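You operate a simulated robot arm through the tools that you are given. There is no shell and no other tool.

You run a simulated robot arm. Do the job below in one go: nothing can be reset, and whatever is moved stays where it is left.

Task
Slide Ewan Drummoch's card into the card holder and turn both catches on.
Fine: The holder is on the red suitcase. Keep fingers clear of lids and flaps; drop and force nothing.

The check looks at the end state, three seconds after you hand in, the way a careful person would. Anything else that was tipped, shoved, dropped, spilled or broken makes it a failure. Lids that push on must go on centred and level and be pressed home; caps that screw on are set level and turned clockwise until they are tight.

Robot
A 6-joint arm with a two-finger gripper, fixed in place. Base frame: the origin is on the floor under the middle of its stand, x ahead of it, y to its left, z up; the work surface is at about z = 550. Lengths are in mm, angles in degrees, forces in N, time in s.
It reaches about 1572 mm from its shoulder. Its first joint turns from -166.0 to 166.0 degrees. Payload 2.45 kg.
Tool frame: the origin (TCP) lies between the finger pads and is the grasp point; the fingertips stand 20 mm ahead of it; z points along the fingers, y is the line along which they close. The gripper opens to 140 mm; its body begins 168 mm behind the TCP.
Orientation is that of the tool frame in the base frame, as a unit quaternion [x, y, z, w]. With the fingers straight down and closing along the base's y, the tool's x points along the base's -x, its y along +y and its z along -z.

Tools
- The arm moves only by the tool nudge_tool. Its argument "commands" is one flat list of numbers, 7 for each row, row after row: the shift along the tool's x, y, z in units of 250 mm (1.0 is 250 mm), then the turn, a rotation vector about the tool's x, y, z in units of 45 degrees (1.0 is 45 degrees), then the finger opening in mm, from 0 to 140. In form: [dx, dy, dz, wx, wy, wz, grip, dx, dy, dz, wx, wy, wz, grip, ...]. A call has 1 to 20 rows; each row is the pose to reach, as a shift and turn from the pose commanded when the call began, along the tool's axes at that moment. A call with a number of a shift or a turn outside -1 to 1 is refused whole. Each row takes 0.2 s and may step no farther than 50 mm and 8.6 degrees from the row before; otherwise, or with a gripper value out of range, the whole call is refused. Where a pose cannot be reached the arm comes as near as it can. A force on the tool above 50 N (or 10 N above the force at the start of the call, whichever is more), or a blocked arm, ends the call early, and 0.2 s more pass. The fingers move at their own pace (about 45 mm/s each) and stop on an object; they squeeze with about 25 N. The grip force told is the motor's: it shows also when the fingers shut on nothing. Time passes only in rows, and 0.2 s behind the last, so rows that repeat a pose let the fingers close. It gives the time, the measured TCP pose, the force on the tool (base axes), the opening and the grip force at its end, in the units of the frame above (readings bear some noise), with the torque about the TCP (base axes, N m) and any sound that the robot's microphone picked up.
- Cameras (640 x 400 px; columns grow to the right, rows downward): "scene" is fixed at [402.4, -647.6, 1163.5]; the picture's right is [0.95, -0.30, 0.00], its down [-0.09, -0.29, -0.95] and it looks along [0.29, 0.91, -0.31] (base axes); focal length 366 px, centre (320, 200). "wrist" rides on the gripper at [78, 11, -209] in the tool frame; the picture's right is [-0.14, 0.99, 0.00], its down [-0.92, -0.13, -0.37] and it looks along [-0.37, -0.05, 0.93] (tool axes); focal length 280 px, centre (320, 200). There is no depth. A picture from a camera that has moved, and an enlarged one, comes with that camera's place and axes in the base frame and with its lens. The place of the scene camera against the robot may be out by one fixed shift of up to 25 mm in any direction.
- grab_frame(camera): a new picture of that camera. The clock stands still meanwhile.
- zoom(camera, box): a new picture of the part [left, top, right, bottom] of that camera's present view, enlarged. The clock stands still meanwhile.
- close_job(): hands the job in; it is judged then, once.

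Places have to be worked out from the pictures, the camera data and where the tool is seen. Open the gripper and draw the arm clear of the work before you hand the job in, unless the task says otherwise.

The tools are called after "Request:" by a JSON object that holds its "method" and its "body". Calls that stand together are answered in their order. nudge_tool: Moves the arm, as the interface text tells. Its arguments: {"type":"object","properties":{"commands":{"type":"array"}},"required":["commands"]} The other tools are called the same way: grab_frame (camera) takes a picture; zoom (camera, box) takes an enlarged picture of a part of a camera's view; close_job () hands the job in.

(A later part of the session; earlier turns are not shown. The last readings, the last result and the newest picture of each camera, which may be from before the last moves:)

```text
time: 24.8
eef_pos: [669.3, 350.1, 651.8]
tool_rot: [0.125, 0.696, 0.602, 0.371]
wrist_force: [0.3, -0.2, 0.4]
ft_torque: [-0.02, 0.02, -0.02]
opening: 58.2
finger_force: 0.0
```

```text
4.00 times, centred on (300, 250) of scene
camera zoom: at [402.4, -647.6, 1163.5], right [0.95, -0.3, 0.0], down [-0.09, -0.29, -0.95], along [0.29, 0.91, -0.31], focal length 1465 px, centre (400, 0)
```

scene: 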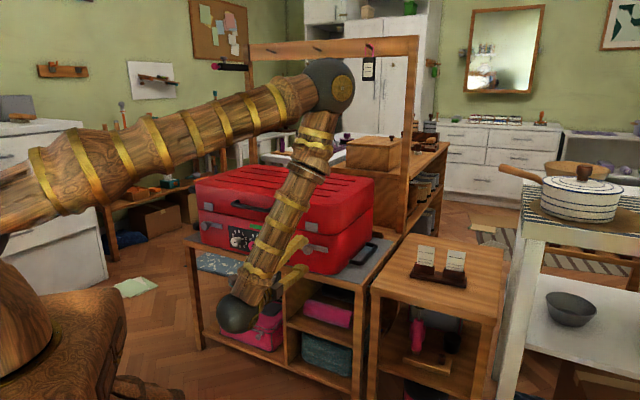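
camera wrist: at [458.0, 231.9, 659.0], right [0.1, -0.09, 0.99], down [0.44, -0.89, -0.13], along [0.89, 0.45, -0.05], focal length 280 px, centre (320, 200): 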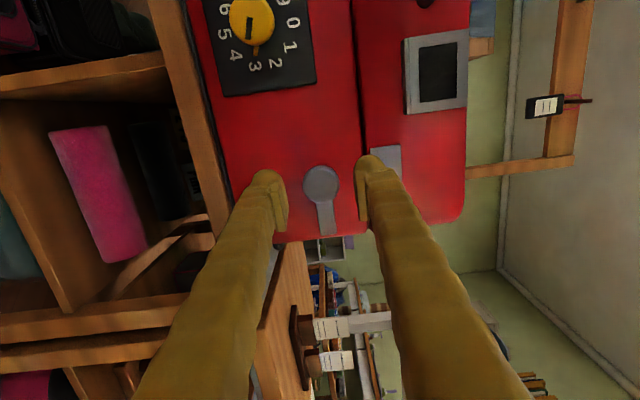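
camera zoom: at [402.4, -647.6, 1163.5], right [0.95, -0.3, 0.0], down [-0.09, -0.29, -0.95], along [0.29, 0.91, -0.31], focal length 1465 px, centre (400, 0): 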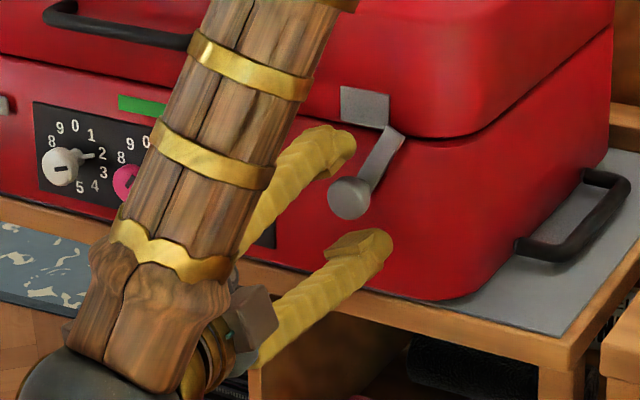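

The bar stays put at about 61°. I recentre 2.3 mm along the closing line, regrip the rim and turn the last 29°.

Request:
{"method": "nudge_tool", "body": {"commands": [0, -0.009, 0, 0, 0, 0, 50, 0, -0.009, 0, 0, 0, 0, 40, 0, -0.009, 0, 0, 0, 0, 34, 0, -0.009, 0, 0, 0, 0, 30, 0, -0.009, 0, 0, 0, 0, 26, 0, -0.009, 0, 0, 0, 0, 26]}}

```text
time: 26.2
eef_pos: [670.8, 349.5, 648.5]
tool_rot: [0.124, 0.696, 0.602, 0.372]
wrist_force: [-1.0, 2.4, 4.9]
ft_torque: [0.01, -0.01, 0.07]
opening: 30.6
finger_force: 25.3
```

Good grip, almost no side force. I turn it now.

Request:
{"method": "nudge_tool", "body": {"commands": [0, 0, 0, 0, 0, -0.11, 26, 0, 0, 0, 0, 0, -0.22, 26, 0, 0, 0, 0, 0, -0.33, 26, 0, 0, 0, 0, 0, -0.44, 26, 0, 0, 0, 0, 0, -0.54, 26, 0, 0, 0, 0, 0, -0.64, 26]}}

Request:
{"method": "zoom", "body": {"camera": "wrist", "box": [240, 140, 400, 250]}}

Request:
{"method": "zoom", "body": {"camera": "scene", "box": [250, 200, 350, 300]}}

```text
time: 27.6
eef_pos: [670.4, 349.6, 648.2]
tool_rot: [-0.053, 0.705, 0.49, 0.509]
wrist_force: [-23.0, 2.1, 25.9]
ft_torque: [0.28, -0.08, 0.38]
opening: 30.9
finger_force: 25.2
```

```text
3.64 times, centred on (320, 195) of wrist
camera zoom: at [488.5, 232.8, 596.6], right [-0.5, 0.45, 0.74], down [0.27, -0.73, 0.63], along [0.82, 0.51, 0.25], focal length 1020 px, centre (320, 218)
```

zoom: 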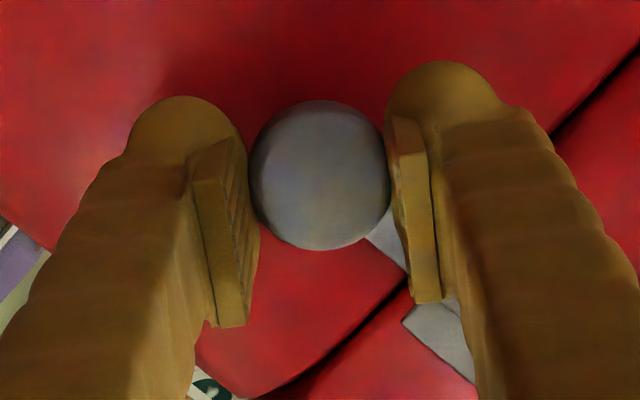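

```text
4.00 times, centred on (300, 250) of scene
camera zoom: at [402.4, -647.6, 1163.5], right [0.95, -0.3, 0.0], down [-0.09, -0.29, -0.95], along [0.29, 0.91, -0.31], focal length 1465 px, centre (400, 0)
```

zoom: 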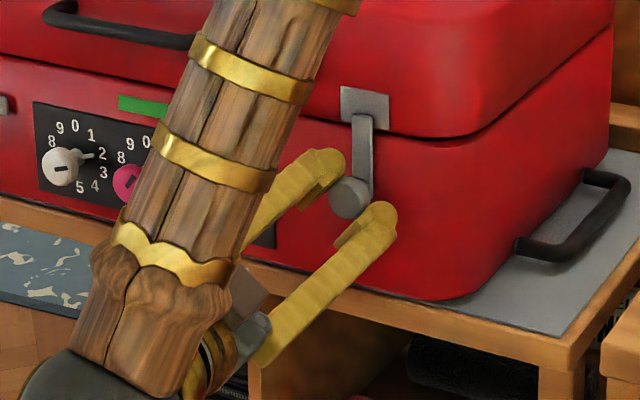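

The right catch now stands upright over its plate. I open, back straight out 20 mm and unroll the wrist, then look.

Request:
{"method": "nudge_tool", "body": {"commands": [0, 0, 0, 0, 0, 0, 40, 0, 0, 0, 0, 0, 0, 52, 0, 0, -0.03, 0, 0, 0, 58, 0, 0, -0.06, 0, 0, 0, 58, 0, 0, -0.08, 0, 0, 0, 58, 0, 0, -0.08, 0, 0, 0.16, 58, 0, 0, -0.08, 0, 0, 0.32, 58, 0, 0, -0.08, 0, 0, 0.48, 58, 0, 0, -0.08, 0, 0, 0.64, 58, 0, 0, -0.08, 0, 0, 0.82, 58, 0, 0, -0.08, 0, 0, 1.0, 58]}}

Request:
{"method": "grab_frame", "body": {"camera": "wrist"}}

Request:
{"method": "zoom", "body": {"camera": "scene", "box": [180, 160, 390, 290]}}

```text
time: 30.0
eef_pos: [658.0, 335.1, 649.3]
tool_rot: [0.221, 0.672, 0.648, 0.282]
wrist_force: [-0.9, 0.2, -0.1]
ft_torque: [-0.01, -0.02, 0.0]
opening: 58.1
finger_force: 0.1
```

```text
taken
camera wrist: at [460.0, 231.9, 653.1], right [0.03, -0.03, 1.0], down [0.45, -0.89, -0.04], along [0.89, 0.45, -0.02], focal length 280 px, centre (320, 200)
```

wrist: 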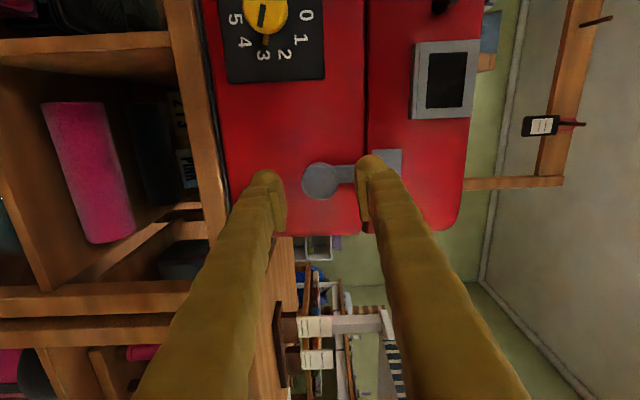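

```text
3.05 times, centred on (285, 225) of scene
camera zoom: at [402.4, -647.6, 1163.5], right [0.95, -0.3, 0.0], down [-0.09, -0.29, -0.95], along [0.29, 0.91, -0.31], focal length 1116 px, centre (427, 124)
```

zoom: 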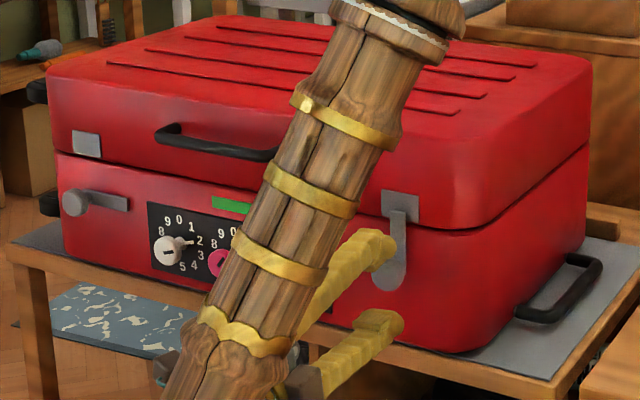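

Right catch is upright over its plate. The arm can't slide straight along the face (too folded), so I close the fingers and rise while pitching the tool 45° down, keeping clear of the lid.

Request:
{"method": "nudge_tool", "body": {"commands": [0, 0.03, -0.02, 0.15, 0, 0, 40, 0, 0.06, -0.04, 0.3, 0, 0, 20, 0, 0.12, -0.04, 0.45, 0, 0, 6, 0, 0.2, -0.04, 0.63, 0, 0, 4, 0, 0.3, -0.04, 0.8, 0, 0, 4, 0, 0.42, -0.04, 0.95, 0, 0, 4, 0, 0.56, -0.04, 1.0, 0, 0, 4, 0, 0.7, -0.04, 1.0, 0, 0, 4, 0, 0.84, -0.04, 1.0, 0, 0, 4, 0, 0.98, -0.04, 1.0, 0, 0, 4]}}

Request:
{"method": "grab_frame", "body": {"camera": "wrist"}}

Request:
{"method": "grab_frame", "body": {"camera": "scene"}}

```text
time: 32.2
eef_pos: [632.1, 343.0, 894.1]
tool_rot: [0.313, 0.869, 0.341, 0.177]
wrist_force: [-1.3, -0.4, 0.2]
ft_torque: [0.01, 0.01, -0.02]
opening: 3.9
finger_force: 0.0
out of reach, approached as far as the arm can: row 3, 4, 5
```

```text
taken
camera wrist: at [470.7, 299.2, 1042.1], right [0.52, 0.47, 0.71], down [0.44, -0.86, 0.26], along [0.73, 0.18, -0.66], focal length 280 px, centre (320, 200)
```

wrist: 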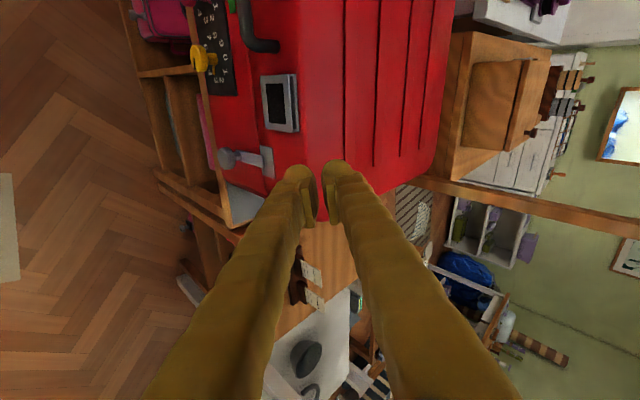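

```text
taken
```

scene: 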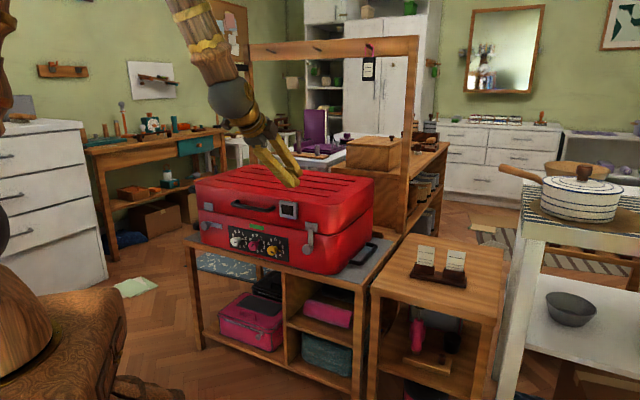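

Clear above. While here I zoom on the holder to see its slot from above.

Request:
{"method": "zoom", "body": {"camera": "wrist", "box": [210, 60, 330, 190]}}

Request:
{"method": "zoom", "body": {"camera": "scene", "box": [190, 160, 340, 260]}}

```text
3.08 times, centred on (270, 125) of wrist
camera zoom: at [470.7, 299.2, 1042.1], right [0.52, 0.47, 0.71], down [0.44, -0.86, 0.26], along [0.73, 0.18, -0.66], focal length 863 px, centre (474, 431)
```

zoom: 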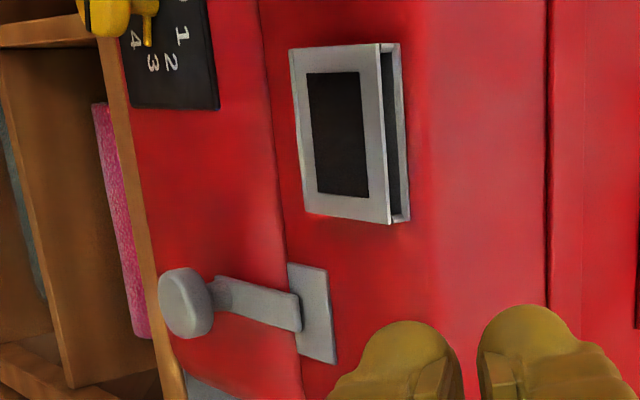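

```text
4.00 times, centred on (265, 210) of scene
camera zoom: at [402.4, -647.6, 1163.5], right [0.95, -0.3, 0.0], down [-0.09, -0.29, -0.95], along [0.29, 0.91, -0.31], focal length 1465 px, centre (540, 160)
```

zoom: 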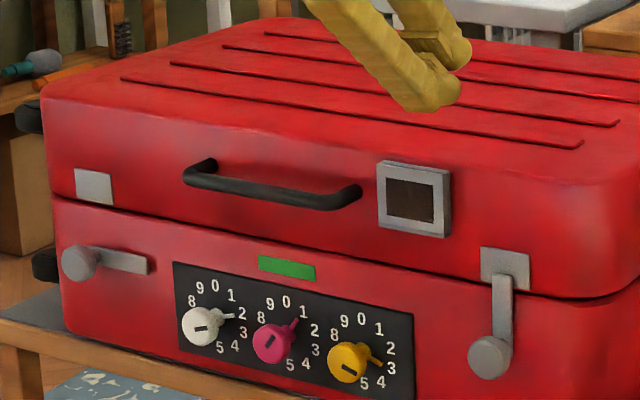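

From above the slot is clearly visible (about 6-7 mm wide) behind the holder's front frame, and the right catch is properly upright over its plate. I now traverse left at this height towards the left catch.

Request:
{"method": "nudge_tool", "body": {"commands": [0.108, -0.007, -0.007, 0, 0, 0, 4, 0.216, -0.013, -0.015, 0, 0, 0, 4, 0.324, -0.02, -0.022, 0, 0, 0, 4, 0.432, -0.027, -0.029, 0, 0, 0, 4, 0.54, -0.034, -0.036, 0, 0, 0, 4, 0.648, -0.04, -0.044, 0, 0, 0, 4, 0.756, -0.047, -0.051, 0, 0, 0, 4, 0.864, -0.054, -0.058, 0, 0, 0, 4, 0.972, -0.06, -0.065, 0, 0, 0, 4]}}

Request:
{"method": "nudge_tool", "body": {"commands": [0.11, -0.007, -0.007, 0, 0, 0, 4, 0.22, -0.014, -0.015, 0, 0, 0, 4, 0.33, -0.02, -0.022, 0, 0, 0, 4, 0.44, -0.027, -0.029, 0, 0, 0, 4, 0.54, -0.034, -0.037, 0, 0, 0, 4]}}

Request:
{"method": "grab_frame", "body": {"camera": "wrist"}}

Request:
{"method": "grab_frame", "body": {"camera": "scene"}}

```text
time: 34.2
eef_pos: [483.6, 459.0, 900.1]
tool_rot: [0.297, 0.878, 0.35, 0.135]
wrist_force: [-0.6, 0.0, -0.6]
ft_torque: [0.0, -0.01, 0.01]
opening: 4.0
finger_force: 0.0
out of reach, approached as far as the arm can: row 5, 6, 7, 8, 9
```

```text
time: 35.4
eef_pos: [411.5, 508.3, 914.8]
tool_rot: [0.285, 0.886, 0.354, 0.096]
wrist_force: [0.2, 0.3, 0.3]
ft_torque: [0.01, -0.01, 0.01]
opening: 4.1
finger_force: 0.1
out of reach, approached as far as the arm can: row 1, 2, 3, 4, 5
```

```text
taken
camera wrist: at [275.4, 437.8, 1076.6], right [0.55, 0.5, 0.67], down [0.56, -0.81, 0.15], along [0.62, 0.29, -0.73], focal length 280 px, centre (320, 200)
```

wrist: 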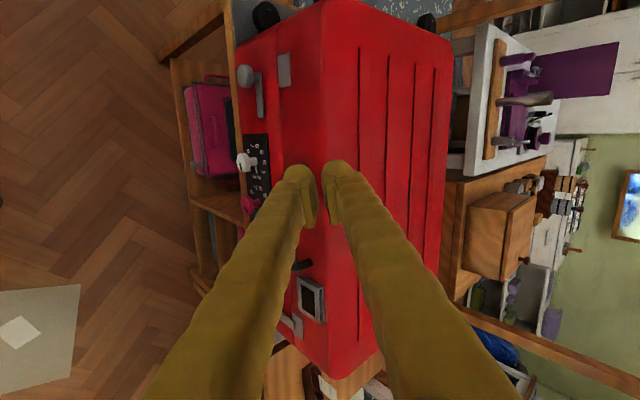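

```text
taken
```

scene: 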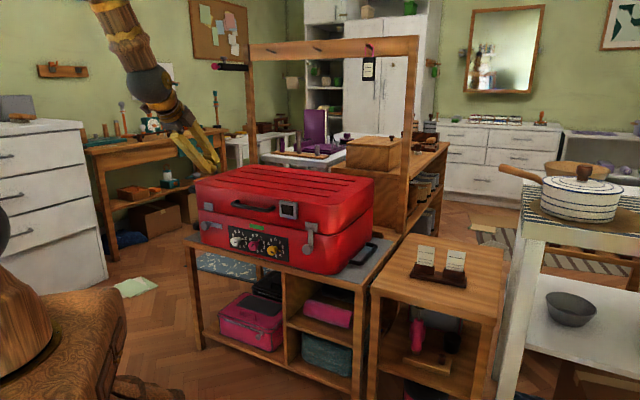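

This view shows both catches and the holder at once; I zoom to measure the suitcase's angle and the left catch.

Request:
{"method": "zoom", "body": {"camera": "wrist", "box": [220, 40, 320, 140]}}

Request:
{"method": "zoom", "body": {"camera": "wrist", "box": [250, 250, 350, 350]}}

Request:
{"method": "zoom", "body": {"camera": "wrist", "box": [220, 0, 480, 380]}}

```text
4.00 times, centred on (270, 90) of wrist
camera zoom: at [275.4, 437.8, 1076.6], right [0.55, 0.5, 0.67], down [0.56, -0.81, 0.15], along [0.62, 0.29, -0.73], focal length 1122 px, centre (520, 640)
```

zoom: 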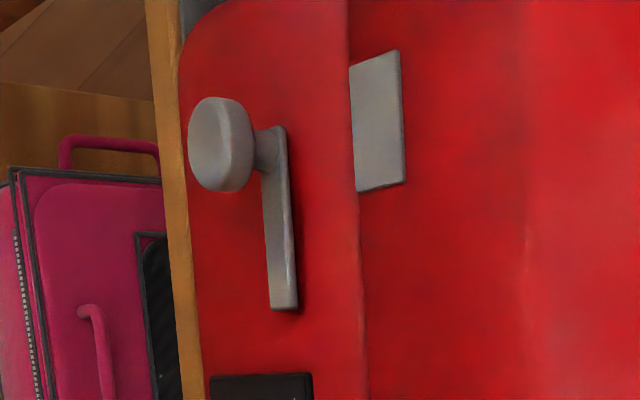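

```text
4.00 times, centred on (300, 300) of wrist
camera zoom: at [275.4, 437.8, 1076.6], right [0.55, 0.5, 0.67], down [0.56, -0.81, 0.15], along [0.62, 0.29, -0.73], focal length 1122 px, centre (400, -200)
```

zoom: 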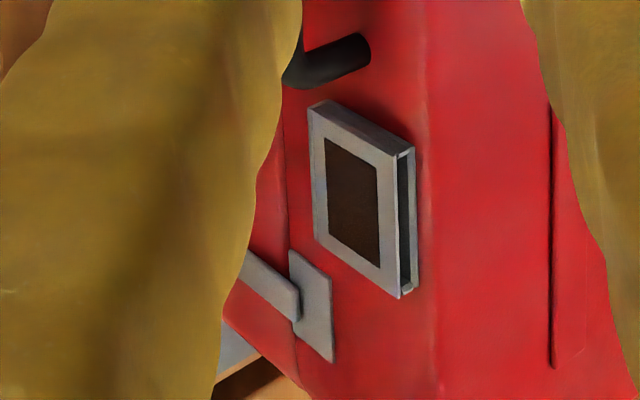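

```text
1.05 times, centred on (350, 190) of wrist (not enlarged: the box is as wide or as high as the picture)
camera zoom: at [275.4, 437.8, 1076.6], right [0.55, 0.5, 0.67], down [0.56, -0.81, 0.15], along [0.62, 0.29, -0.73], focal length 295 px, centre (288, 210)
```

zoom: 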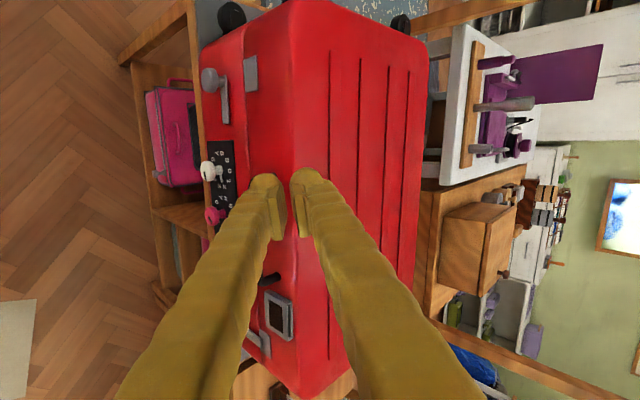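

From these views the suitcase front is at -45.2° (normal at 44.8°), face at n·p about 764; the left catch head's front is near [372, 660, 650]; holder top edge from [615, 452, 788] to [658, 407, 788]. I move left beyond the case, squaring the tool to that angle, to descend where the arm is not too folded.

Request:
{"method": "nudge_tool", "body": {"commands": [0.098, 0.007, 0.018, -0.005, -0.019, 0.014, 4, 0.196, 0.014, 0.037, -0.01, -0.038, 0.027, 4, 0.294, 0.021, 0.055, -0.014, -0.056, 0.041, 4, 0.392, 0.028, 0.073, -0.019, -0.075, 0.054, 4, 0.49, 0.036, 0.092, -0.024, -0.094, 0.068, 4, 0.588, 0.043, 0.11, -0.029, -0.113, 0.082, 4, 0.686, 0.05, 0.128, -0.034, -0.132, 0.095, 4, 0.784, 0.057, 0.146, -0.038, -0.15, 0.109, 4, 0.882, 0.064, 0.165, -0.043, -0.169, 0.122, 4, 0.98, 0.071, 0.183, -0.048, -0.188, 0.136, 4]}}

Request:
{"method": "grab_frame", "body": {"camera": "scene"}}

Request:
{"method": "grab_frame", "body": {"camera": "wrist"}}

```text
time: 37.6
eef_pos: [365.7, 625.5, 941.4]
tool_rot: [0.332, 0.884, 0.326, 0.04]
wrist_force: [-0.1, -0.3, 0.1]
ft_torque: [-0.01, 0.02, -0.02]
opening: 4.5
finger_force: 0.1
out of reach, approached as far as the arm can: row 1, 2, 3, 4, 5, 6, 7, 8, 9, 10
```

```text
taken
```

scene: 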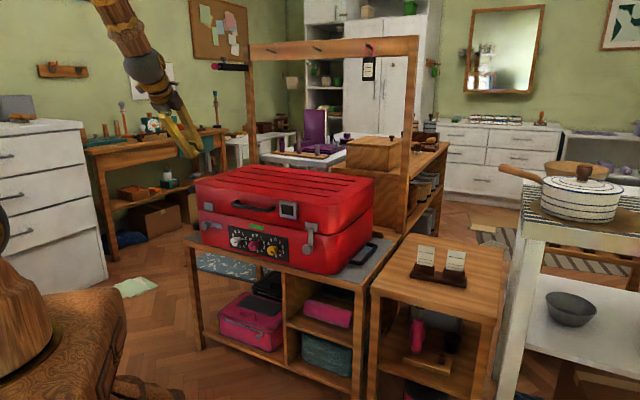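

```text
taken
camera wrist: at [251.8, 562.9, 1122.9], right [0.66, 0.48, 0.58], down [0.54, -0.84, 0.08], along [0.52, 0.26, -0.81], focal length 280 px, centre (320, 200)
```

wrist: 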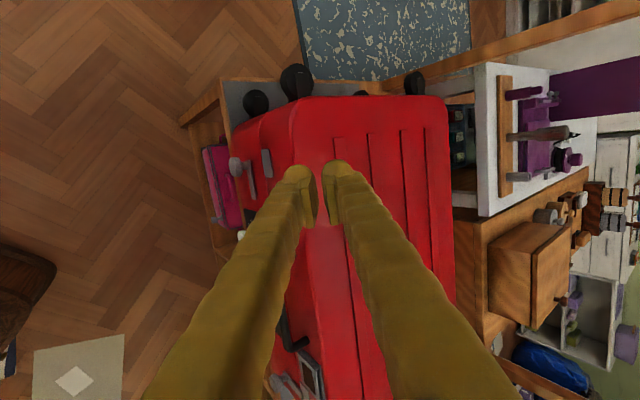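

A wrist joint is near its limit on this branch, so the pose came out off. I straighten up to fingers-down here (well above the lid) to free the wrist before choosing another approach to the left catch.

Request:
{"method": "nudge_tool", "body": {"commands": [0, 0, -0.02, 0.138, -0.033, 0, 4, 0, 0, -0.04, 0.276, -0.067, 0, 4, 0, 0, -0.06, 0.414, -0.1, 0, 4, 0, 0, -0.06, 0.551, -0.133, 0, 4, 0, 0, -0.06, 0.689, -0.167, 0, 4, 0, 0, -0.06, 0.827, -0.2, 0, 4]}}

Request:
{"method": "grab_frame", "body": {"camera": "scene"}}

```text
time: 39.0
eef_pos: [334.4, 617.3, 942.1]
tool_rot: [0.339, 0.935, 0.034, 0.097]
wrist_force: [0.7, 0.1, 1.0]
ft_torque: [0.01, 0.05, 0.03]
opening: 4.2
finger_force: 0.0
out of reach, approached as far as the arm can: row 1, 2, 3, 4, 5, 6
```

```text
taken
```

scene: 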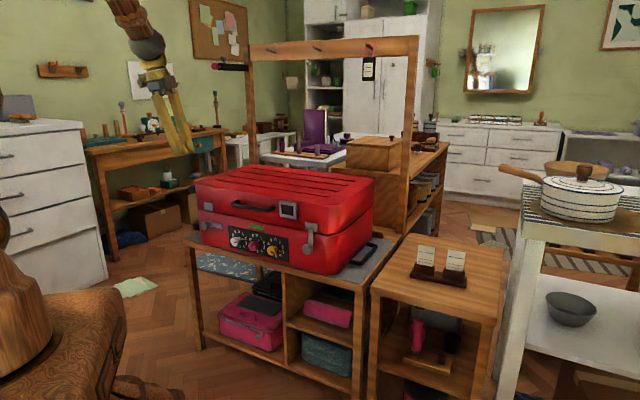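

The wrist went past its forearm-roll range on this branch, so I retrace: back to the right with the tool pitched as it was, then fingers-down at the card stand to take the card next; the left catch comes later from a freer wrist posture.

Request:
{"method": "nudge_tool", "body": {"commands": [-0.08, -0.005, 0.012, -0.083, 0.006, 0.0065, 4, -0.16, -0.009, 0.025, -0.165, 0.012, 0.013, 4, -0.24, -0.014, 0.037, -0.248, 0.019, 0.0195, 4, -0.32, -0.019, 0.049, -0.33, 0.025, 0.026, 4, -0.4, -0.024, 0.062, -0.413, 0.031, 0.0325, 4, -0.48, -0.028, 0.074, -0.496, 0.037, 0.039, 4, -0.56, -0.033, 0.086, -0.578, 0.043, 0.0455, 4, -0.64, -0.038, 0.098, -0.661, 0.05, 0.052, 4, -0.72, -0.042, 0.111, -0.743, 0.056, 0.0585, 4, -0.8, -0.047, 0.123, -0.826, 0.062, 0.065, 4]}}

```text
time: 41.4
eef_pos: [498.5, 456.6, 935.8]
tool_rot: [0.444, 0.815, 0.337, 0.161]
wrist_force: [0.1, 0.6, 0.3]
ft_torque: [0.0, 0.03, -0.01]
opening: 4.0
finger_force: 0.0
stopped in row 10: the arm was blocked; the commanded pose is now the measured one
```

The arm reports being blocked at [498, 457, 936]; I check both pictures before going on.

Request:
{"method": "grab_frame", "body": {"camera": "scene"}}

Request:
{"method": "grab_frame", "body": {"camera": "wrist"}}

```text
taken
```

scene: 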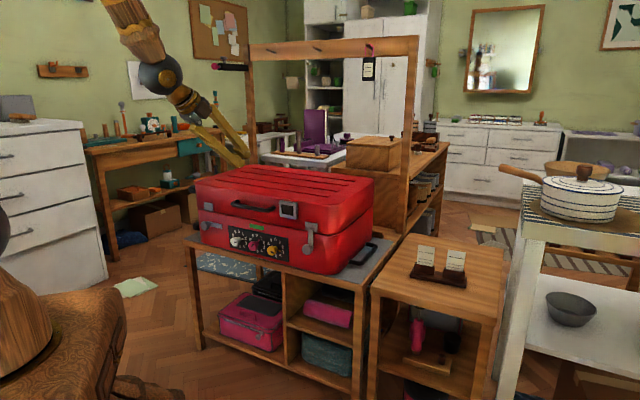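

```text
taken
camera wrist: at [346.4, 440.5, 1097.8], right [0.69, 0.26, 0.68], down [0.23, -0.96, 0.14], along [0.69, 0.05, -0.72], focal length 280 px, centre (320, 200)
```

wrist: 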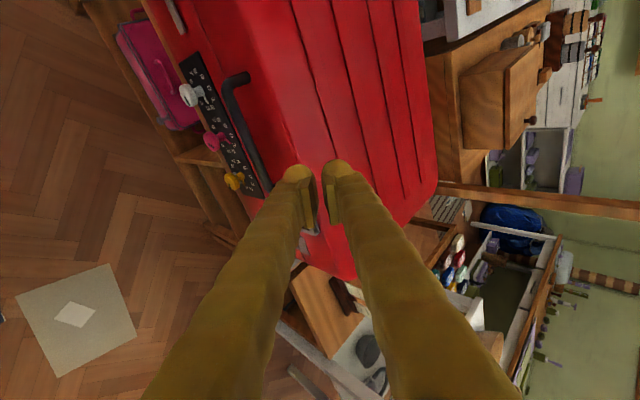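

Nothing is touched (forces are zero); it is only a joint limit. I carry on to the right and higher, restoring the earlier tilt orientation.

Request:
{"method": "nudge_tool", "body": {"commands": [-0.087, 0.037, 0.018, -0.003, 0.019, -0.026, 4, -0.173, 0.074, 0.036, -0.005, 0.039, -0.053, 4, -0.26, 0.111, 0.053, -0.008, 0.058, -0.079, 4, -0.346, 0.148, 0.071, -0.01, 0.078, -0.106, 4, -0.433, 0.185, 0.089, -0.013, 0.097, -0.132, 4, -0.52, 0.222, 0.107, -0.015, 0.116, -0.158, 4, -0.606, 0.259, 0.125, -0.018, 0.136, -0.185, 4, -0.693, 0.296, 0.142, -0.02, 0.155, -0.211, 4, -0.78, 0.333, 0.16, -0.023, 0.175, -0.238, 4, -0.866, 0.37, 0.178, -0.025, 0.194, -0.264, 4]}}

```text
time: 43.6
eef_pos: [701.8, 329.1, 962.1]
tool_rot: [0.329, 0.863, 0.359, 0.136]
wrist_force: [0.5, -0.1, 0.6]
ft_torque: [0.0, 0.02, 0.01]
opening: 3.8
finger_force: 0.0
```

Reached exactly. Now back to fingers-down and over to the card stand, opening the fingers to 50 mm.

Request:
{"method": "nudge_tool", "body": {"commands": [-0.072, 0.028, 0.028, 0.1, 0, 0, 4, -0.144, 0.056, 0.057, 0.2, 0, 0, 4, -0.215, 0.084, 0.085, 0.3, 0, 0, 4, -0.287, 0.112, 0.113, 0.4, 0, 0, 4, -0.359, 0.141, 0.142, 0.5, 0, 0, 4, -0.431, 0.169, 0.17, 0.6, 0, 0, 10, -0.503, 0.197, 0.198, 0.7, 0, 0, 20, -0.574, 0.225, 0.226, 0.8, 0, 0, 30, -0.646, 0.253, 0.255, 0.9, 0, 0, 40, -0.718, 0.281, 0.283, 1.0, 0, 0, 50]}}

```text
time: 45.8
eef_pos: [796.5, 241.6, 911.2]
tool_rot: [0.254, 0.928, 0.247, 0.112]
wrist_force: [0.0, -0.5, 0.0]
ft_torque: [-0.02, 0.01, -0.03]
opening: 50.2
finger_force: 0.1
out of reach, approached as far as the arm can: row 2, 3, 4, 5, 6, 7, 8, 9, 10
```

The wrist is now on the flipped branch, which suits level poses (both catches) but not fingers-down. So I do the left catch now: back to the 45° tilt squared to the suitcase, and then traverse left.

Request:
{"method": "nudge_tool", "body": {"commands": [0.084, 0.018, -0.022, -0.033, -0.011, 0.033, 30, 0.167, 0.037, -0.045, -0.065, -0.022, 0.066, 20, 0.251, 0.055, -0.067, -0.098, -0.033, 0.099, 4, 0.334, 0.073, -0.09, -0.13, -0.044, 0.132, 4, 0.418, 0.092, -0.112, -0.163, -0.056, 0.165, 4, 0.501, 0.11, -0.135, -0.195, -0.067, 0.198, 4, 0.585, 0.128, -0.157, -0.228, -0.078, 0.231, 4, 0.668, 0.147, -0.18, -0.26, -0.089, 0.264, 4, 0.752, 0.165, -0.202, -0.293, -0.1, 0.297, 4]}}

```text
time: 47.8
eef_pos: [636.4, 350.5, 961.7]
tool_rot: [0.355, 0.852, 0.356, 0.146]
wrist_force: [0.2, -0.4, 0.0]
ft_torque: [0.01, -0.01, -0.01]
opening: 3.9
finger_force: 0.1
```

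Pose exact. Traverse left 245 mm.

Request:
{"method": "nudge_tool", "body": {"commands": [0.1, 0, 0, 0, 0, 0, 4, 0.22, 0, 0, 0, 0, 0, 4, 0.34, 0, 0, 0, 0, 0, 4, 0.46, 0, 0, 0, 0, 0, 4, 0.58, 0, 0, 0, 0, 0, 4, 0.7, 0, 0, 0, 0, 0, 4, 0.82, 0, 0, 0, 0, 0, 4, 0.92, 0, 0, 0, 0, 0, 4, 0.98, 0, 0, 0, 0, 0, 4]}}

```text
time: 49.8
eef_pos: [462.8, 526.9, 963.1]
tool_rot: [0.356, 0.853, 0.353, 0.147]
wrist_force: [-0.4, 0.3, -0.9]
ft_torque: [0.0, 0.0, 0.01]
opening: 4.1
finger_force: 0.2
```

It works on this branch. Another 240 mm left.

Request:
{"method": "nudge_tool", "body": {"commands": [0.1, 0, 0, 0, 0, 0, 4, 0.22, 0, 0, 0, 0, 0, 4, 0.34, 0, 0, 0, 0, 0, 4, 0.46, 0, 0, 0, 0, 0, 4, 0.58, 0, 0, 0, 0, 0, 4, 0.7, 0, 0, 0, 0, 0, 4, 0.82, 0, 0, 0, 0, 0, 4, 0.92, 0, 0, 0, 0, 0, 4, 0.98, 0, 0, 0, 0, 0, 4]}}

```text
time: 51.4
eef_pos: [431.9, 601.0, 938.2]
tool_rot: [0.424, 0.827, 0.325, 0.174]
wrist_force: [-0.9, 0.3, -0.4]
ft_torque: [-0.04, 0.0, -0.04]
opening: 4.1
finger_force: 0.1
stopped in row 7: the arm was blocked; the commanded pose is now the measured one
```

The tool was steeper than the forearm when crossing, which winds the forearm roll. I go back to the right a bit and will cross with a shallower pitch.

Request:
{"method": "nudge_tool", "body": {"commands": [-0.1, 0.018, -0.003, -0.005, 0.02, -0.017, 4, -0.2, 0.037, -0.005, -0.01, 0.039, -0.035, 4, -0.3, 0.055, -0.008, -0.015, 0.058, -0.052, 4, -0.4, 0.073, -0.011, -0.02, 0.078, -0.07, 4, -0.5, 0.091, -0.014, -0.025, 0.098, -0.087, 4, -0.6, 0.11, -0.016, -0.03, 0.117, -0.104, 4, -0.7, 0.128, -0.019, -0.035, 0.137, -0.122, 4, -0.806, 0.147, -0.022, -0.04, 0.156, -0.139, 4]}}

```text
time: 53.1
eef_pos: [566.3, 453.2, 972.4]
tool_rot: [0.353, 0.854, 0.354, 0.147]
wrist_force: [0.2, 0.1, -0.4]
ft_torque: [-0.01, -0.03, 0.01]
opening: 4.0
finger_force: 0.1
```

Now further over the suitcase (z = 970, well above the lid) and pitch the tool up to 15° below level.

Request:
{"method": "nudge_tool", "body": {"commands": [-0.027, 0.047, 0.038, -0.1, 0, 0, 4, -0.053, 0.094, 0.075, -0.21, 0, 0, 4, -0.08, 0.142, 0.113, -0.32, 0, 0, 4, -0.107, 0.189, 0.151, -0.44, 0, 0, 4, -0.133, 0.236, 0.188, -0.56, 0, 0, 4, -0.16, 0.283, 0.226, -0.667, 0, 0, 4]}}

```text
time: 54.5
eef_pos: [659.0, 488.8, 983.2]
tool_rot: [0.302, 0.733, 0.564, 0.233]
wrist_force: [-0.1, -0.5, -0.9]
ft_torque: [0.0, -0.03, 0.02]
opening: 4.0
finger_force: 0.1
```

Pose exact. Traverse left 245 mm at this shallow pitch.

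Request:
{"method": "nudge_tool", "body": {"commands": [0.1, 0, 0, 0, 0, 0, 4, 0.22, 0, 0, 0, 0, 0, 4, 0.34, 0, 0, 0, 0, 0, 4, 0.46, 0, 0, 0, 0, 0, 4, 0.58, 0, 0, 0, 0, 0, 4, 0.7, 0, 0, 0, 0, 0, 4, 0.82, 0, 0, 0, 0, 0, 4, 0.92, 0, 0, 0, 0, 0, 4, 0.98, 0, 0, 0, 0, 0, 4]}}

```text
time: 56.5
eef_pos: [485.4, 663.1, 980.7]
tool_rot: [0.301, 0.733, 0.563, 0.234]
wrist_force: [0.7, 0.7, -0.5]
ft_torque: [-0.02, -0.01, 0.02]
opening: 4.1
finger_force: 0.0
```

Crossed without trouble. Next: left another 210 mm while levelling the tool.

Request:
{"method": "nudge_tool", "body": {"commands": [0.1, 0, 0, -0.04, 0, 0, 4, 0.21, 0, 0, -0.08, 0, 0, 4, 0.32, 0, 0, -0.12, 0, 0, 4, 0.43, 0, 0, -0.16, 0, 0, 4, 0.54, 0, 0, -0.2, 0, 0, 4, 0.65, 0, 0, -0.25, 0, 0, 4, 0.76, 0, 0, -0.29, 0, 0, 4, 0.848, 0, 0, -0.333, 0, 0, 4]}}

```text
time: 58.4
eef_pos: [333.5, 809.9, 980.0]
tool_rot: [0.269, 0.653, 0.654, 0.272]
wrist_force: [0.0, -0.1, 0.0]
ft_torque: [-0.02, 0.0, -0.02]
opening: 4.1
finger_force: 0.1
```

Level and left of the case. I back away 115 mm from the face line and then come down.

Request:
{"method": "nudge_tool", "body": {"commands": [0, 0, -0.12, 0, 0, 0, 4, 0, 0, -0.26, 0, 0, 0, 4, 0, -0.04, -0.4, 0, 0, 0, 4, 0, -0.18, -0.46, 0, 0, 0, 4, 0, -0.34, -0.46, 0, 0, 0, 4, 0, -0.5, -0.46, 0, 0, 0, 4, 0, -0.66, -0.46, 0, 0, 0, 4]}}

Request:
{"method": "grab_frame", "body": {"camera": "wrist"}}

Request:
{"method": "grab_frame", "body": {"camera": "scene"}}

```text
time: 60.0
eef_pos: [255.5, 728.8, 814.8]
tool_rot: [0.268, 0.654, 0.654, 0.272]
wrist_force: [0.5, 0.3, 1.2]
ft_torque: [-0.02, 0.01, 0.03]
opening: 4.0
finger_force: 0.0
```

```text
taken
camera wrist: at [54.2, 636.2, 825.1], right [0.09, -0.1, 0.99], down [0.39, -0.91, -0.13], along [0.92, 0.4, -0.05], focal length 280 px, centre (320, 200)
```

wrist: 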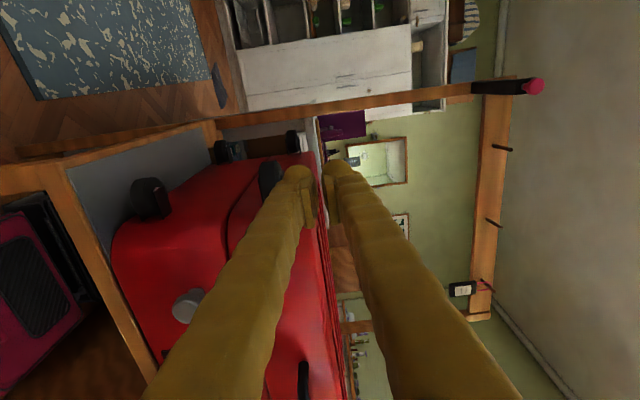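

```text
taken
```

scene: 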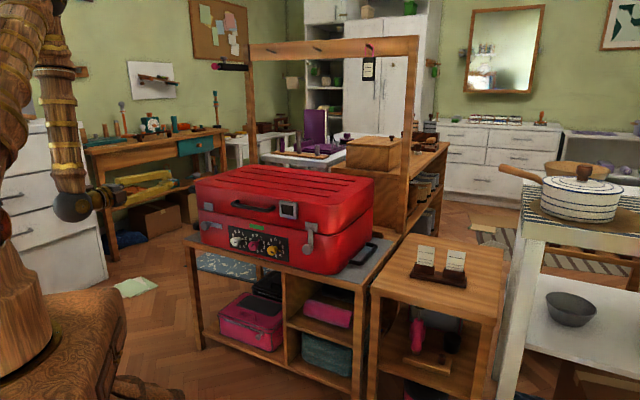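

Clear on the left; the left catch head is visible. I come down 165 mm to its height and open to 58 mm.

Request:
{"method": "nudge_tool", "body": {"commands": [0, -0.13, -0.02, 0, 0, 0, 20, 0, -0.26, -0.02, 0, 0, 0, 40, 0, -0.39, -0.02, 0, 0, 0, 58, 0, -0.53, -0.02, 0, 0, 0, 58, 0, -0.66, -0.02, 0, 0, 0, 58]}}

Request:
{"method": "grab_frame", "body": {"camera": "wrist"}}

```text
time: 61.1
eef_pos: [251.8, 726.8, 647.8]
tool_rot: [0.269, 0.653, 0.654, 0.272]
wrist_force: [-0.6, -0.7, 0.3]
ft_torque: [0.01, 0.0, 0.01]
opening: 58.1
finger_force: 0.1
```

```text
taken
camera wrist: at [49.4, 633.4, 659.2], right [0.09, -0.1, 0.99], down [0.39, -0.91, -0.13], along [0.92, 0.4, -0.05], focal length 280 px, centre (320, 200)
```

wrist: 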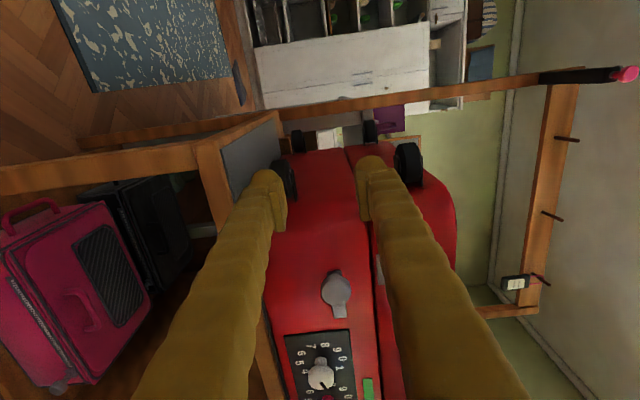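

The left head lies 128 mm to the right at the same height, as predicted. I slide right along the face.

Request:
{"method": "nudge_tool", "body": {"commands": [-0.1, 0, 0, 0, 0, 0, 58, -0.2, 0, 0, 0, 0, 0, 58, -0.3, 0, 0, 0, 0, 0, 58, -0.4, 0, 0, 0, 0, 0, 58, -0.48, 0, 0, 0, 0, 0, 58]}}

Request:
{"method": "zoom", "body": {"camera": "wrist", "box": [240, 140, 400, 250]}}

Request:
{"method": "grab_frame", "body": {"camera": "scene"}}

```text
time: 62.4
eef_pos: [334.2, 642.3, 650.0]
tool_rot: [0.272, 0.655, 0.65, 0.273]
wrist_force: [0.3, -0.1, 0.8]
ft_torque: [0.01, -0.03, -0.03]
opening: 58.1
finger_force: 0.1
```

```text
3.64 times, centred on (320, 195) of wrist
camera zoom: at [132.4, 550.7, 661.7], right [0.1, -0.09, 0.99], down [0.39, -0.91, -0.12], along [0.92, 0.39, -0.06], focal length 1020 px, centre (320, 218)
```

zoom: 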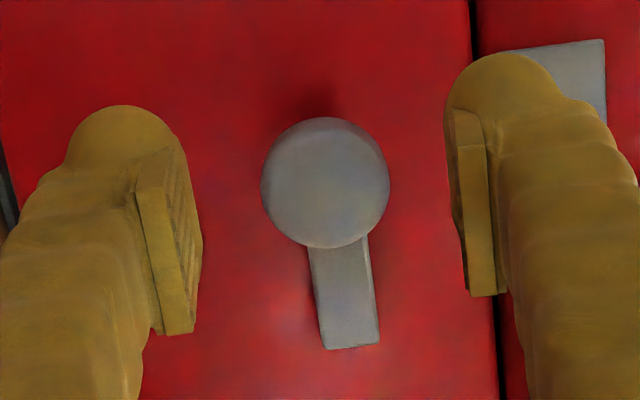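

```text
taken
```

scene: 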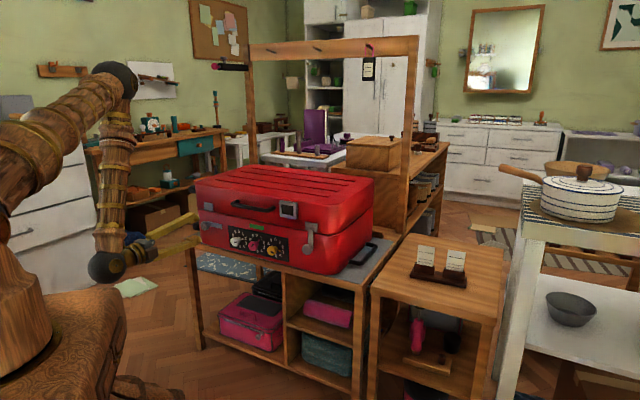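

The head is 10 mm right of the tool axis and about 39 mm ahead. I shift right 10 mm, move in 25 mm and check.

Request:
{"method": "nudge_tool", "body": {"commands": [-0.02, 0, 0.0, 0, 0, 0, 58, -0.041, 0, 0.03, 0, 0, 0, 58, -0.041, 0, 0.065, 0, 0, 0, 58, -0.041, 0, 0.1, 0, 0, 0, 58, -0.041, 0, 0.1, 0, 0, 0, 58]}}

Request:
{"method": "zoom", "body": {"camera": "wrist", "box": [240, 140, 400, 250]}}

Request:
{"method": "zoom", "body": {"camera": "scene", "box": [140, 190, 300, 290]}}

```text
time: 63.5
eef_pos: [361.2, 650.9, 650.5]
tool_rot: [0.269, 0.654, 0.653, 0.271]
wrist_force: [0.1, -0.2, -0.5]
ft_torque: [-0.03, 0.02, 0.0]
opening: 58.0
finger_force: 0.2
out of reach, approached as far as the arm can: row 1, 2
```

```text
3.64 times, centred on (320, 195) of wrist
camera zoom: at [159.1, 558.2, 661.4], right [0.09, -0.1, 0.99], down [0.39, -0.91, -0.12], along [0.92, 0.4, -0.05], focal length 1020 px, centre (320, 218)
```

zoom: 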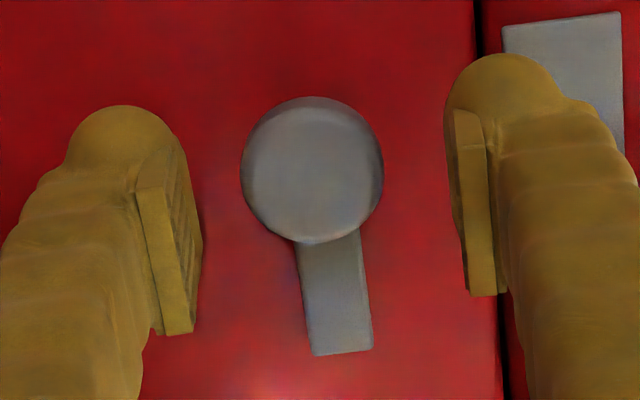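

```text
4.00 times, centred on (220, 240) of scene
camera zoom: at [402.4, -647.6, 1163.5], right [0.95, -0.3, 0.0], down [-0.09, -0.29, -0.95], along [0.29, 0.91, -0.31], focal length 1465 px, centre (720, 40)
```

zoom: 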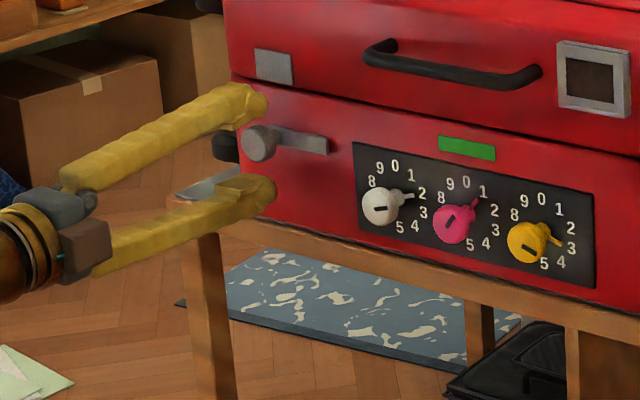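

The head is 1.4 mm left and 1.6 mm low of the tool axis, front about 13 mm ahead: the pads overlap its rim by 7-8 mm. I trim and close.

Request:
{"method": "nudge_tool", "body": {"commands": [0.0055, -0.0064, 0.004, 0, 0, 0, 58, 0.0055, -0.0064, 0.004, 0, 0, 0, 48, 0.0055, -0.0064, 0.004, 0, 0, 0, 40, 0.0055, -0.0064, 0.004, 0, 0, 0, 34, 0.0055, -0.0064, 0.004, 0, 0, 0, 30, 0.0055, -0.0064, 0.004, 0, 0, 0, 26, 0.0055, -0.0064, 0.004, 0, 0, 0, 26]}}

Request:
{"method": "zoom", "body": {"camera": "wrist", "box": [240, 140, 400, 250]}}

```text
time: 65.1
eef_pos: [360.2, 652.0, 648.6]
tool_rot: [0.268, 0.655, 0.652, 0.27]
wrist_force: [-19.2, -16.2, 2.2]
ft_torque: [0.27, -0.3, 0.04]
opening: 26.2
finger_force: 0.1
stopped in row 7: the force on the tool passed its limit at 55 N (the readings are from after the stop); the commanded pose is now the measured one
```

```text
3.64 times, centred on (320, 195) of wrist
camera zoom: at [157.6, 557.6, 659.5], right [0.09, -0.09, 0.99], down [0.39, -0.91, -0.12], along [0.91, 0.4, -0.05], focal length 1020 px, centre (320, 218)
```

zoom: 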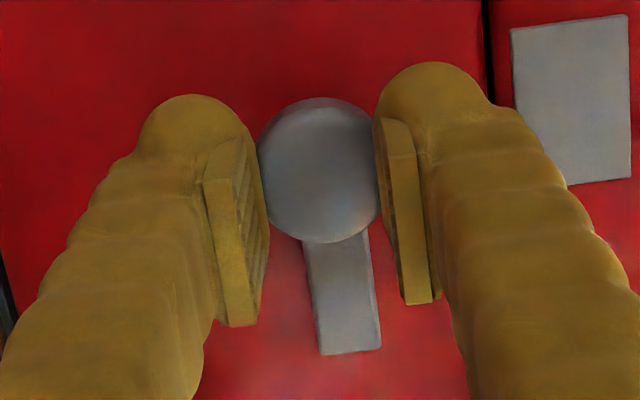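

The pads slid off the front of the rim (not deep enough) and now press on it. I retreat 5 mm, open, and look again.

Request:
{"method": "nudge_tool", "body": {"commands": [0, 0, -0.012, 0, 0, 0, 28, 0, 0, -0.022, 0, 0, 0, 44, 0, 0, -0.022, 0, 0, 0, 58, 0, 0, -0.022, 0, 0, 0, 58]}}

Request:
{"method": "zoom", "body": {"camera": "wrist", "box": [240, 140, 400, 250]}}

Request:
{"method": "zoom", "body": {"camera": "scene", "box": [140, 190, 300, 290]}}

```text
time: 66.1
eef_pos: [354.8, 649.0, 649.2]
tool_rot: [0.27, 0.655, 0.651, 0.272]
wrist_force: [-0.6, 0.0, -0.1]
ft_torque: [0.02, 0.02, 0.01]
opening: 58.0
finger_force: 0.1
```

```text
3.64 times, centred on (320, 195) of wrist
camera zoom: at [153.6, 555.9, 660.4], right [0.1, -0.09, 0.99], down [0.39, -0.91, -0.12], along [0.92, 0.4, -0.05], focal length 1020 px, centre (320, 218)
```

zoom: 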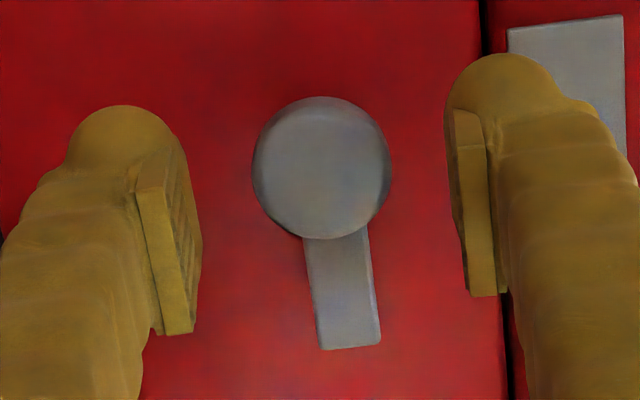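

```text
4.00 times, centred on (220, 240) of scene
camera zoom: at [402.4, -647.6, 1163.5], right [0.95, -0.3, 0.0], down [-0.09, -0.29, -0.95], along [0.29, 0.91, -0.31], focal length 1465 px, centre (720, 40)
```

zoom: 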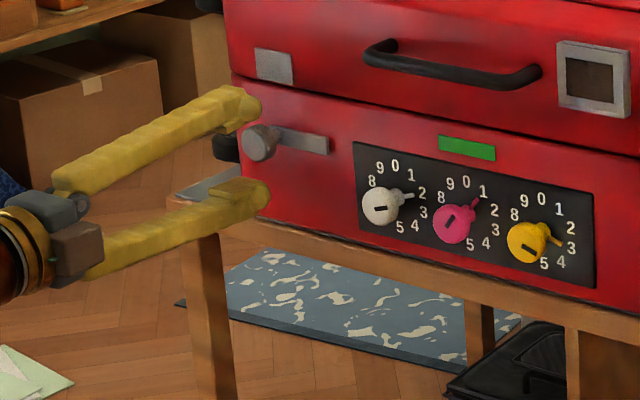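

No shift of the case is visible. Judging by the head's apparent size I need 15 mm more depth; I move in, and check before closing.

Request:
{"method": "nudge_tool", "body": {"commands": [-0.0025, 0, 0.03, 0, 0, 0, 58, -0.0025, 0, 0.06, 0, 0, 0, 58, -0.0025, 0, 0.06, 0, 0, 0, 58]}}

Request:
{"method": "zoom", "body": {"camera": "wrist", "box": [240, 140, 400, 250]}}

```text
time: 66.9
eef_pos: [365.4, 657.7, 650.2]
tool_rot: [0.268, 0.654, 0.653, 0.271]
wrist_force: [0.1, -0.2, -0.7]
ft_torque: [-0.01, 0.02, -0.05]
opening: 57.9
finger_force: 0.0
```

```text
3.64 times, centred on (320, 195) of wrist
camera zoom: at [164.3, 564.7, 659.6], right [0.09, -0.09, 0.99], down [0.39, -0.91, -0.12], along [0.91, 0.4, -0.05], focal length 1020 px, centre (320, 218)
```

zoom: 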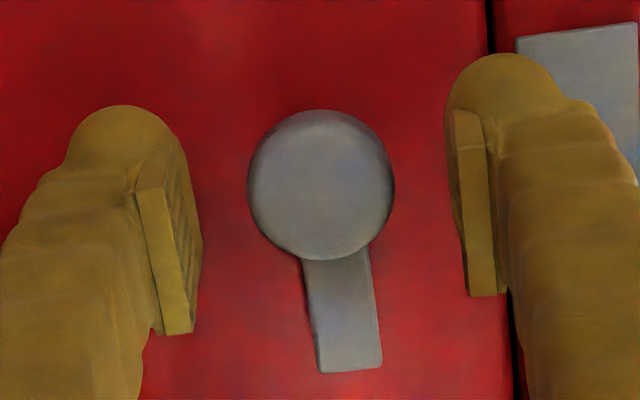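

Same apparent size (146 px) as in the good grip on the right. Closing.

Request:
{"method": "nudge_tool", "body": {"commands": [0.002, 0, 0, 0, 0, 0, 50, 0.002, 0, 0, 0, 0, 0, 42, 0.002, 0, 0, 0, 0, 0, 36, 0.002, 0, 0, 0, 0, 0, 31, 0.002, 0, 0, 0, 0, 0, 28, 0.002, 0, 0, 0, 0, 0, 26]}}

```text
time: 68.3
eef_pos: [366.2, 658.2, 649.2]
tool_rot: [0.268, 0.654, 0.653, 0.272]
wrist_force: [1.5, 2.3, 7.0]
ft_torque: [0.02, -0.06, 0.01]
opening: 31.5
finger_force: 24.7
```

The rim is held firmly with little side force. I turn counter-clockwise 22° first, then check.

Request:
{"method": "nudge_tool", "body": {"commands": [0, 0.001, 0, 0, 0, -0.12, 26, 0, 0.001, 0, 0, 0, -0.24, 26, 0, 0.001, 0, 0, 0, -0.36, 26, 0, 0.001, 0, 0, 0, -0.48, 26]}}

Request:
{"method": "zoom", "body": {"camera": "scene", "box": [140, 190, 300, 290]}}

```text
time: 69.3
eef_pos: [366.4, 660.1, 647.5]
tool_rot: [0.141, 0.694, 0.589, 0.389]
wrist_force: [-19.8, -3.7, 0.0]
ft_torque: [-0.04, -0.01, 0.16]
opening: 31.2
finger_force: 25.4
```

```text
4.00 times, centred on (220, 240) of scene
camera zoom: at [402.4, -647.6, 1163.5], right [0.95, -0.3, 0.0], down [-0.09, -0.29, -0.95], along [0.29, 0.91, -0.31], focal length 1465 px, centre (720, 40)
```

zoom: 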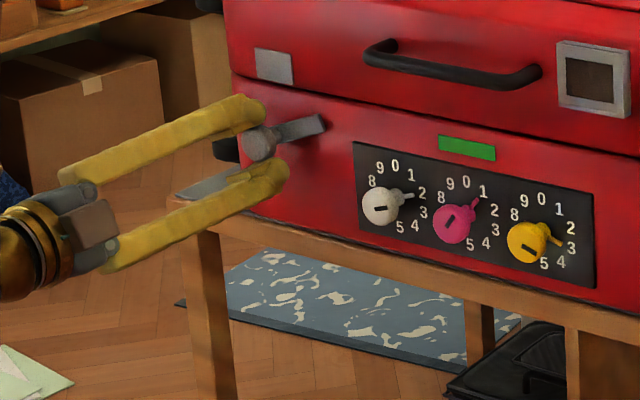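

The bar follows. Continuing another 23° with a small relief shift.

Request:
{"method": "nudge_tool", "body": {"commands": [0.0015, 0.0006, -0.001, 0, 0, -0.13, 26, 0.0015, 0.0006, -0.001, 0, 0, -0.26, 26, 0.0015, 0.0006, -0.001, 0, 0, -0.39, 26, 0.0015, 0.0006, -0.001, 0, 0, -0.52, 26]}}

```text
time: 70.3
eef_pos: [366.1, 657.6, 648.5]
tool_rot: [-0.003, 0.707, 0.499, 0.501]
wrist_force: [-11.6, -7.6, -0.1]
ft_torque: [-0.09, 0.13, 0.02]
opening: 31.2
finger_force: 24.9
```

At 45° with modest forces; I continue the next 23°.

Request:
{"method": "nudge_tool", "body": {"commands": [0.0, 0.0, -0.001, 0, 0, -0.13, 26, 0.0, 0.0, -0.001, 0, 0, -0.26, 26, 0.0, 0.0, -0.001, 0, 0, -0.39, 26, 0.0, 0.0, -0.001, 0, 0, -0.52, 26]}}

Request:
{"method": "zoom", "body": {"camera": "scene", "box": [140, 190, 300, 290]}}

```text
time: 71.3
eef_pos: [366.2, 657.5, 648.4]
tool_rot: [-0.147, 0.692, 0.387, 0.592]
wrist_force: [-3.9, -14.4, 0.6]
ft_torque: [-0.21, 0.21, -0.15]
opening: 31.3
finger_force: 24.6
```

```text
4.00 times, centred on (220, 240) of scene
camera zoom: at [402.4, -647.6, 1163.5], right [0.95, -0.3, 0.0], down [-0.09, -0.29, -0.95], along [0.29, 0.91, -0.31], focal length 1465 px, centre (720, 40)
```

zoom: 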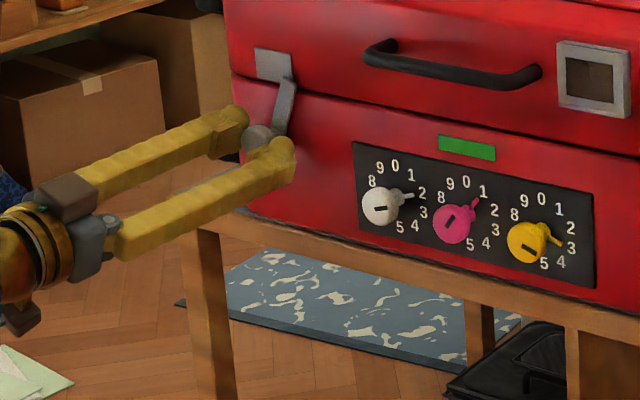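

Bar at about 68°; the last 22° now.

Request:
{"method": "nudge_tool", "body": {"commands": [0.0, 0.0, -0.001, 0, 0, -0.12, 26, 0.0, 0.0, -0.001, 0, 0, -0.24, 26, 0.0, 0.0, -0.001, 0, 0, -0.36, 26, 0.0, 0.0, -0.001, 0, 0, -0.48, 26]}}

Request:
{"method": "zoom", "body": {"camera": "scene", "box": [140, 190, 300, 290]}}

Request:
{"method": "zoom", "body": {"camera": "wrist", "box": [240, 140, 400, 250]}}

```text
time: 72.3
eef_pos: [367.0, 657.7, 648.0]
tool_rot: [-0.273, 0.652, 0.269, 0.654]
wrist_force: [13.7, -30.6, 0.2]
ft_torque: [-0.04, 0.4, -0.49]
opening: 31.7
finger_force: 25.0
```

```text
4.00 times, centred on (220, 240) of scene
camera zoom: at [402.4, -647.6, 1163.5], right [0.95, -0.3, 0.0], down [-0.09, -0.29, -0.95], along [0.29, 0.91, -0.31], focal length 1465 px, centre (720, 40)
```

zoom: 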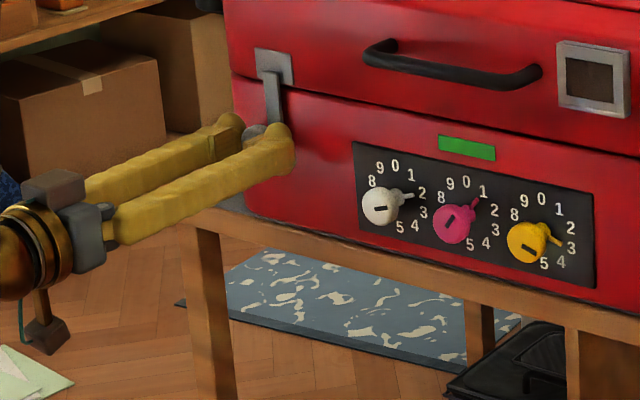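

```text
3.64 times, centred on (320, 195) of wrist
camera zoom: at [212.4, 516.7, 571.7], right [-0.7, 0.7, 0.13], down [-0.17, -0.35, 0.92], along [0.69, 0.62, 0.36], focal length 1020 px, centre (320, 218)
```

zoom: 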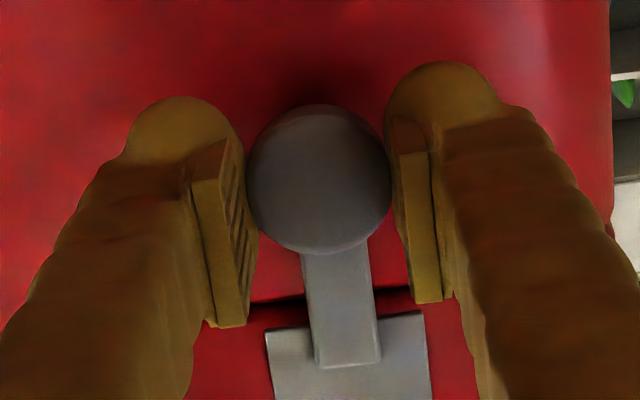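

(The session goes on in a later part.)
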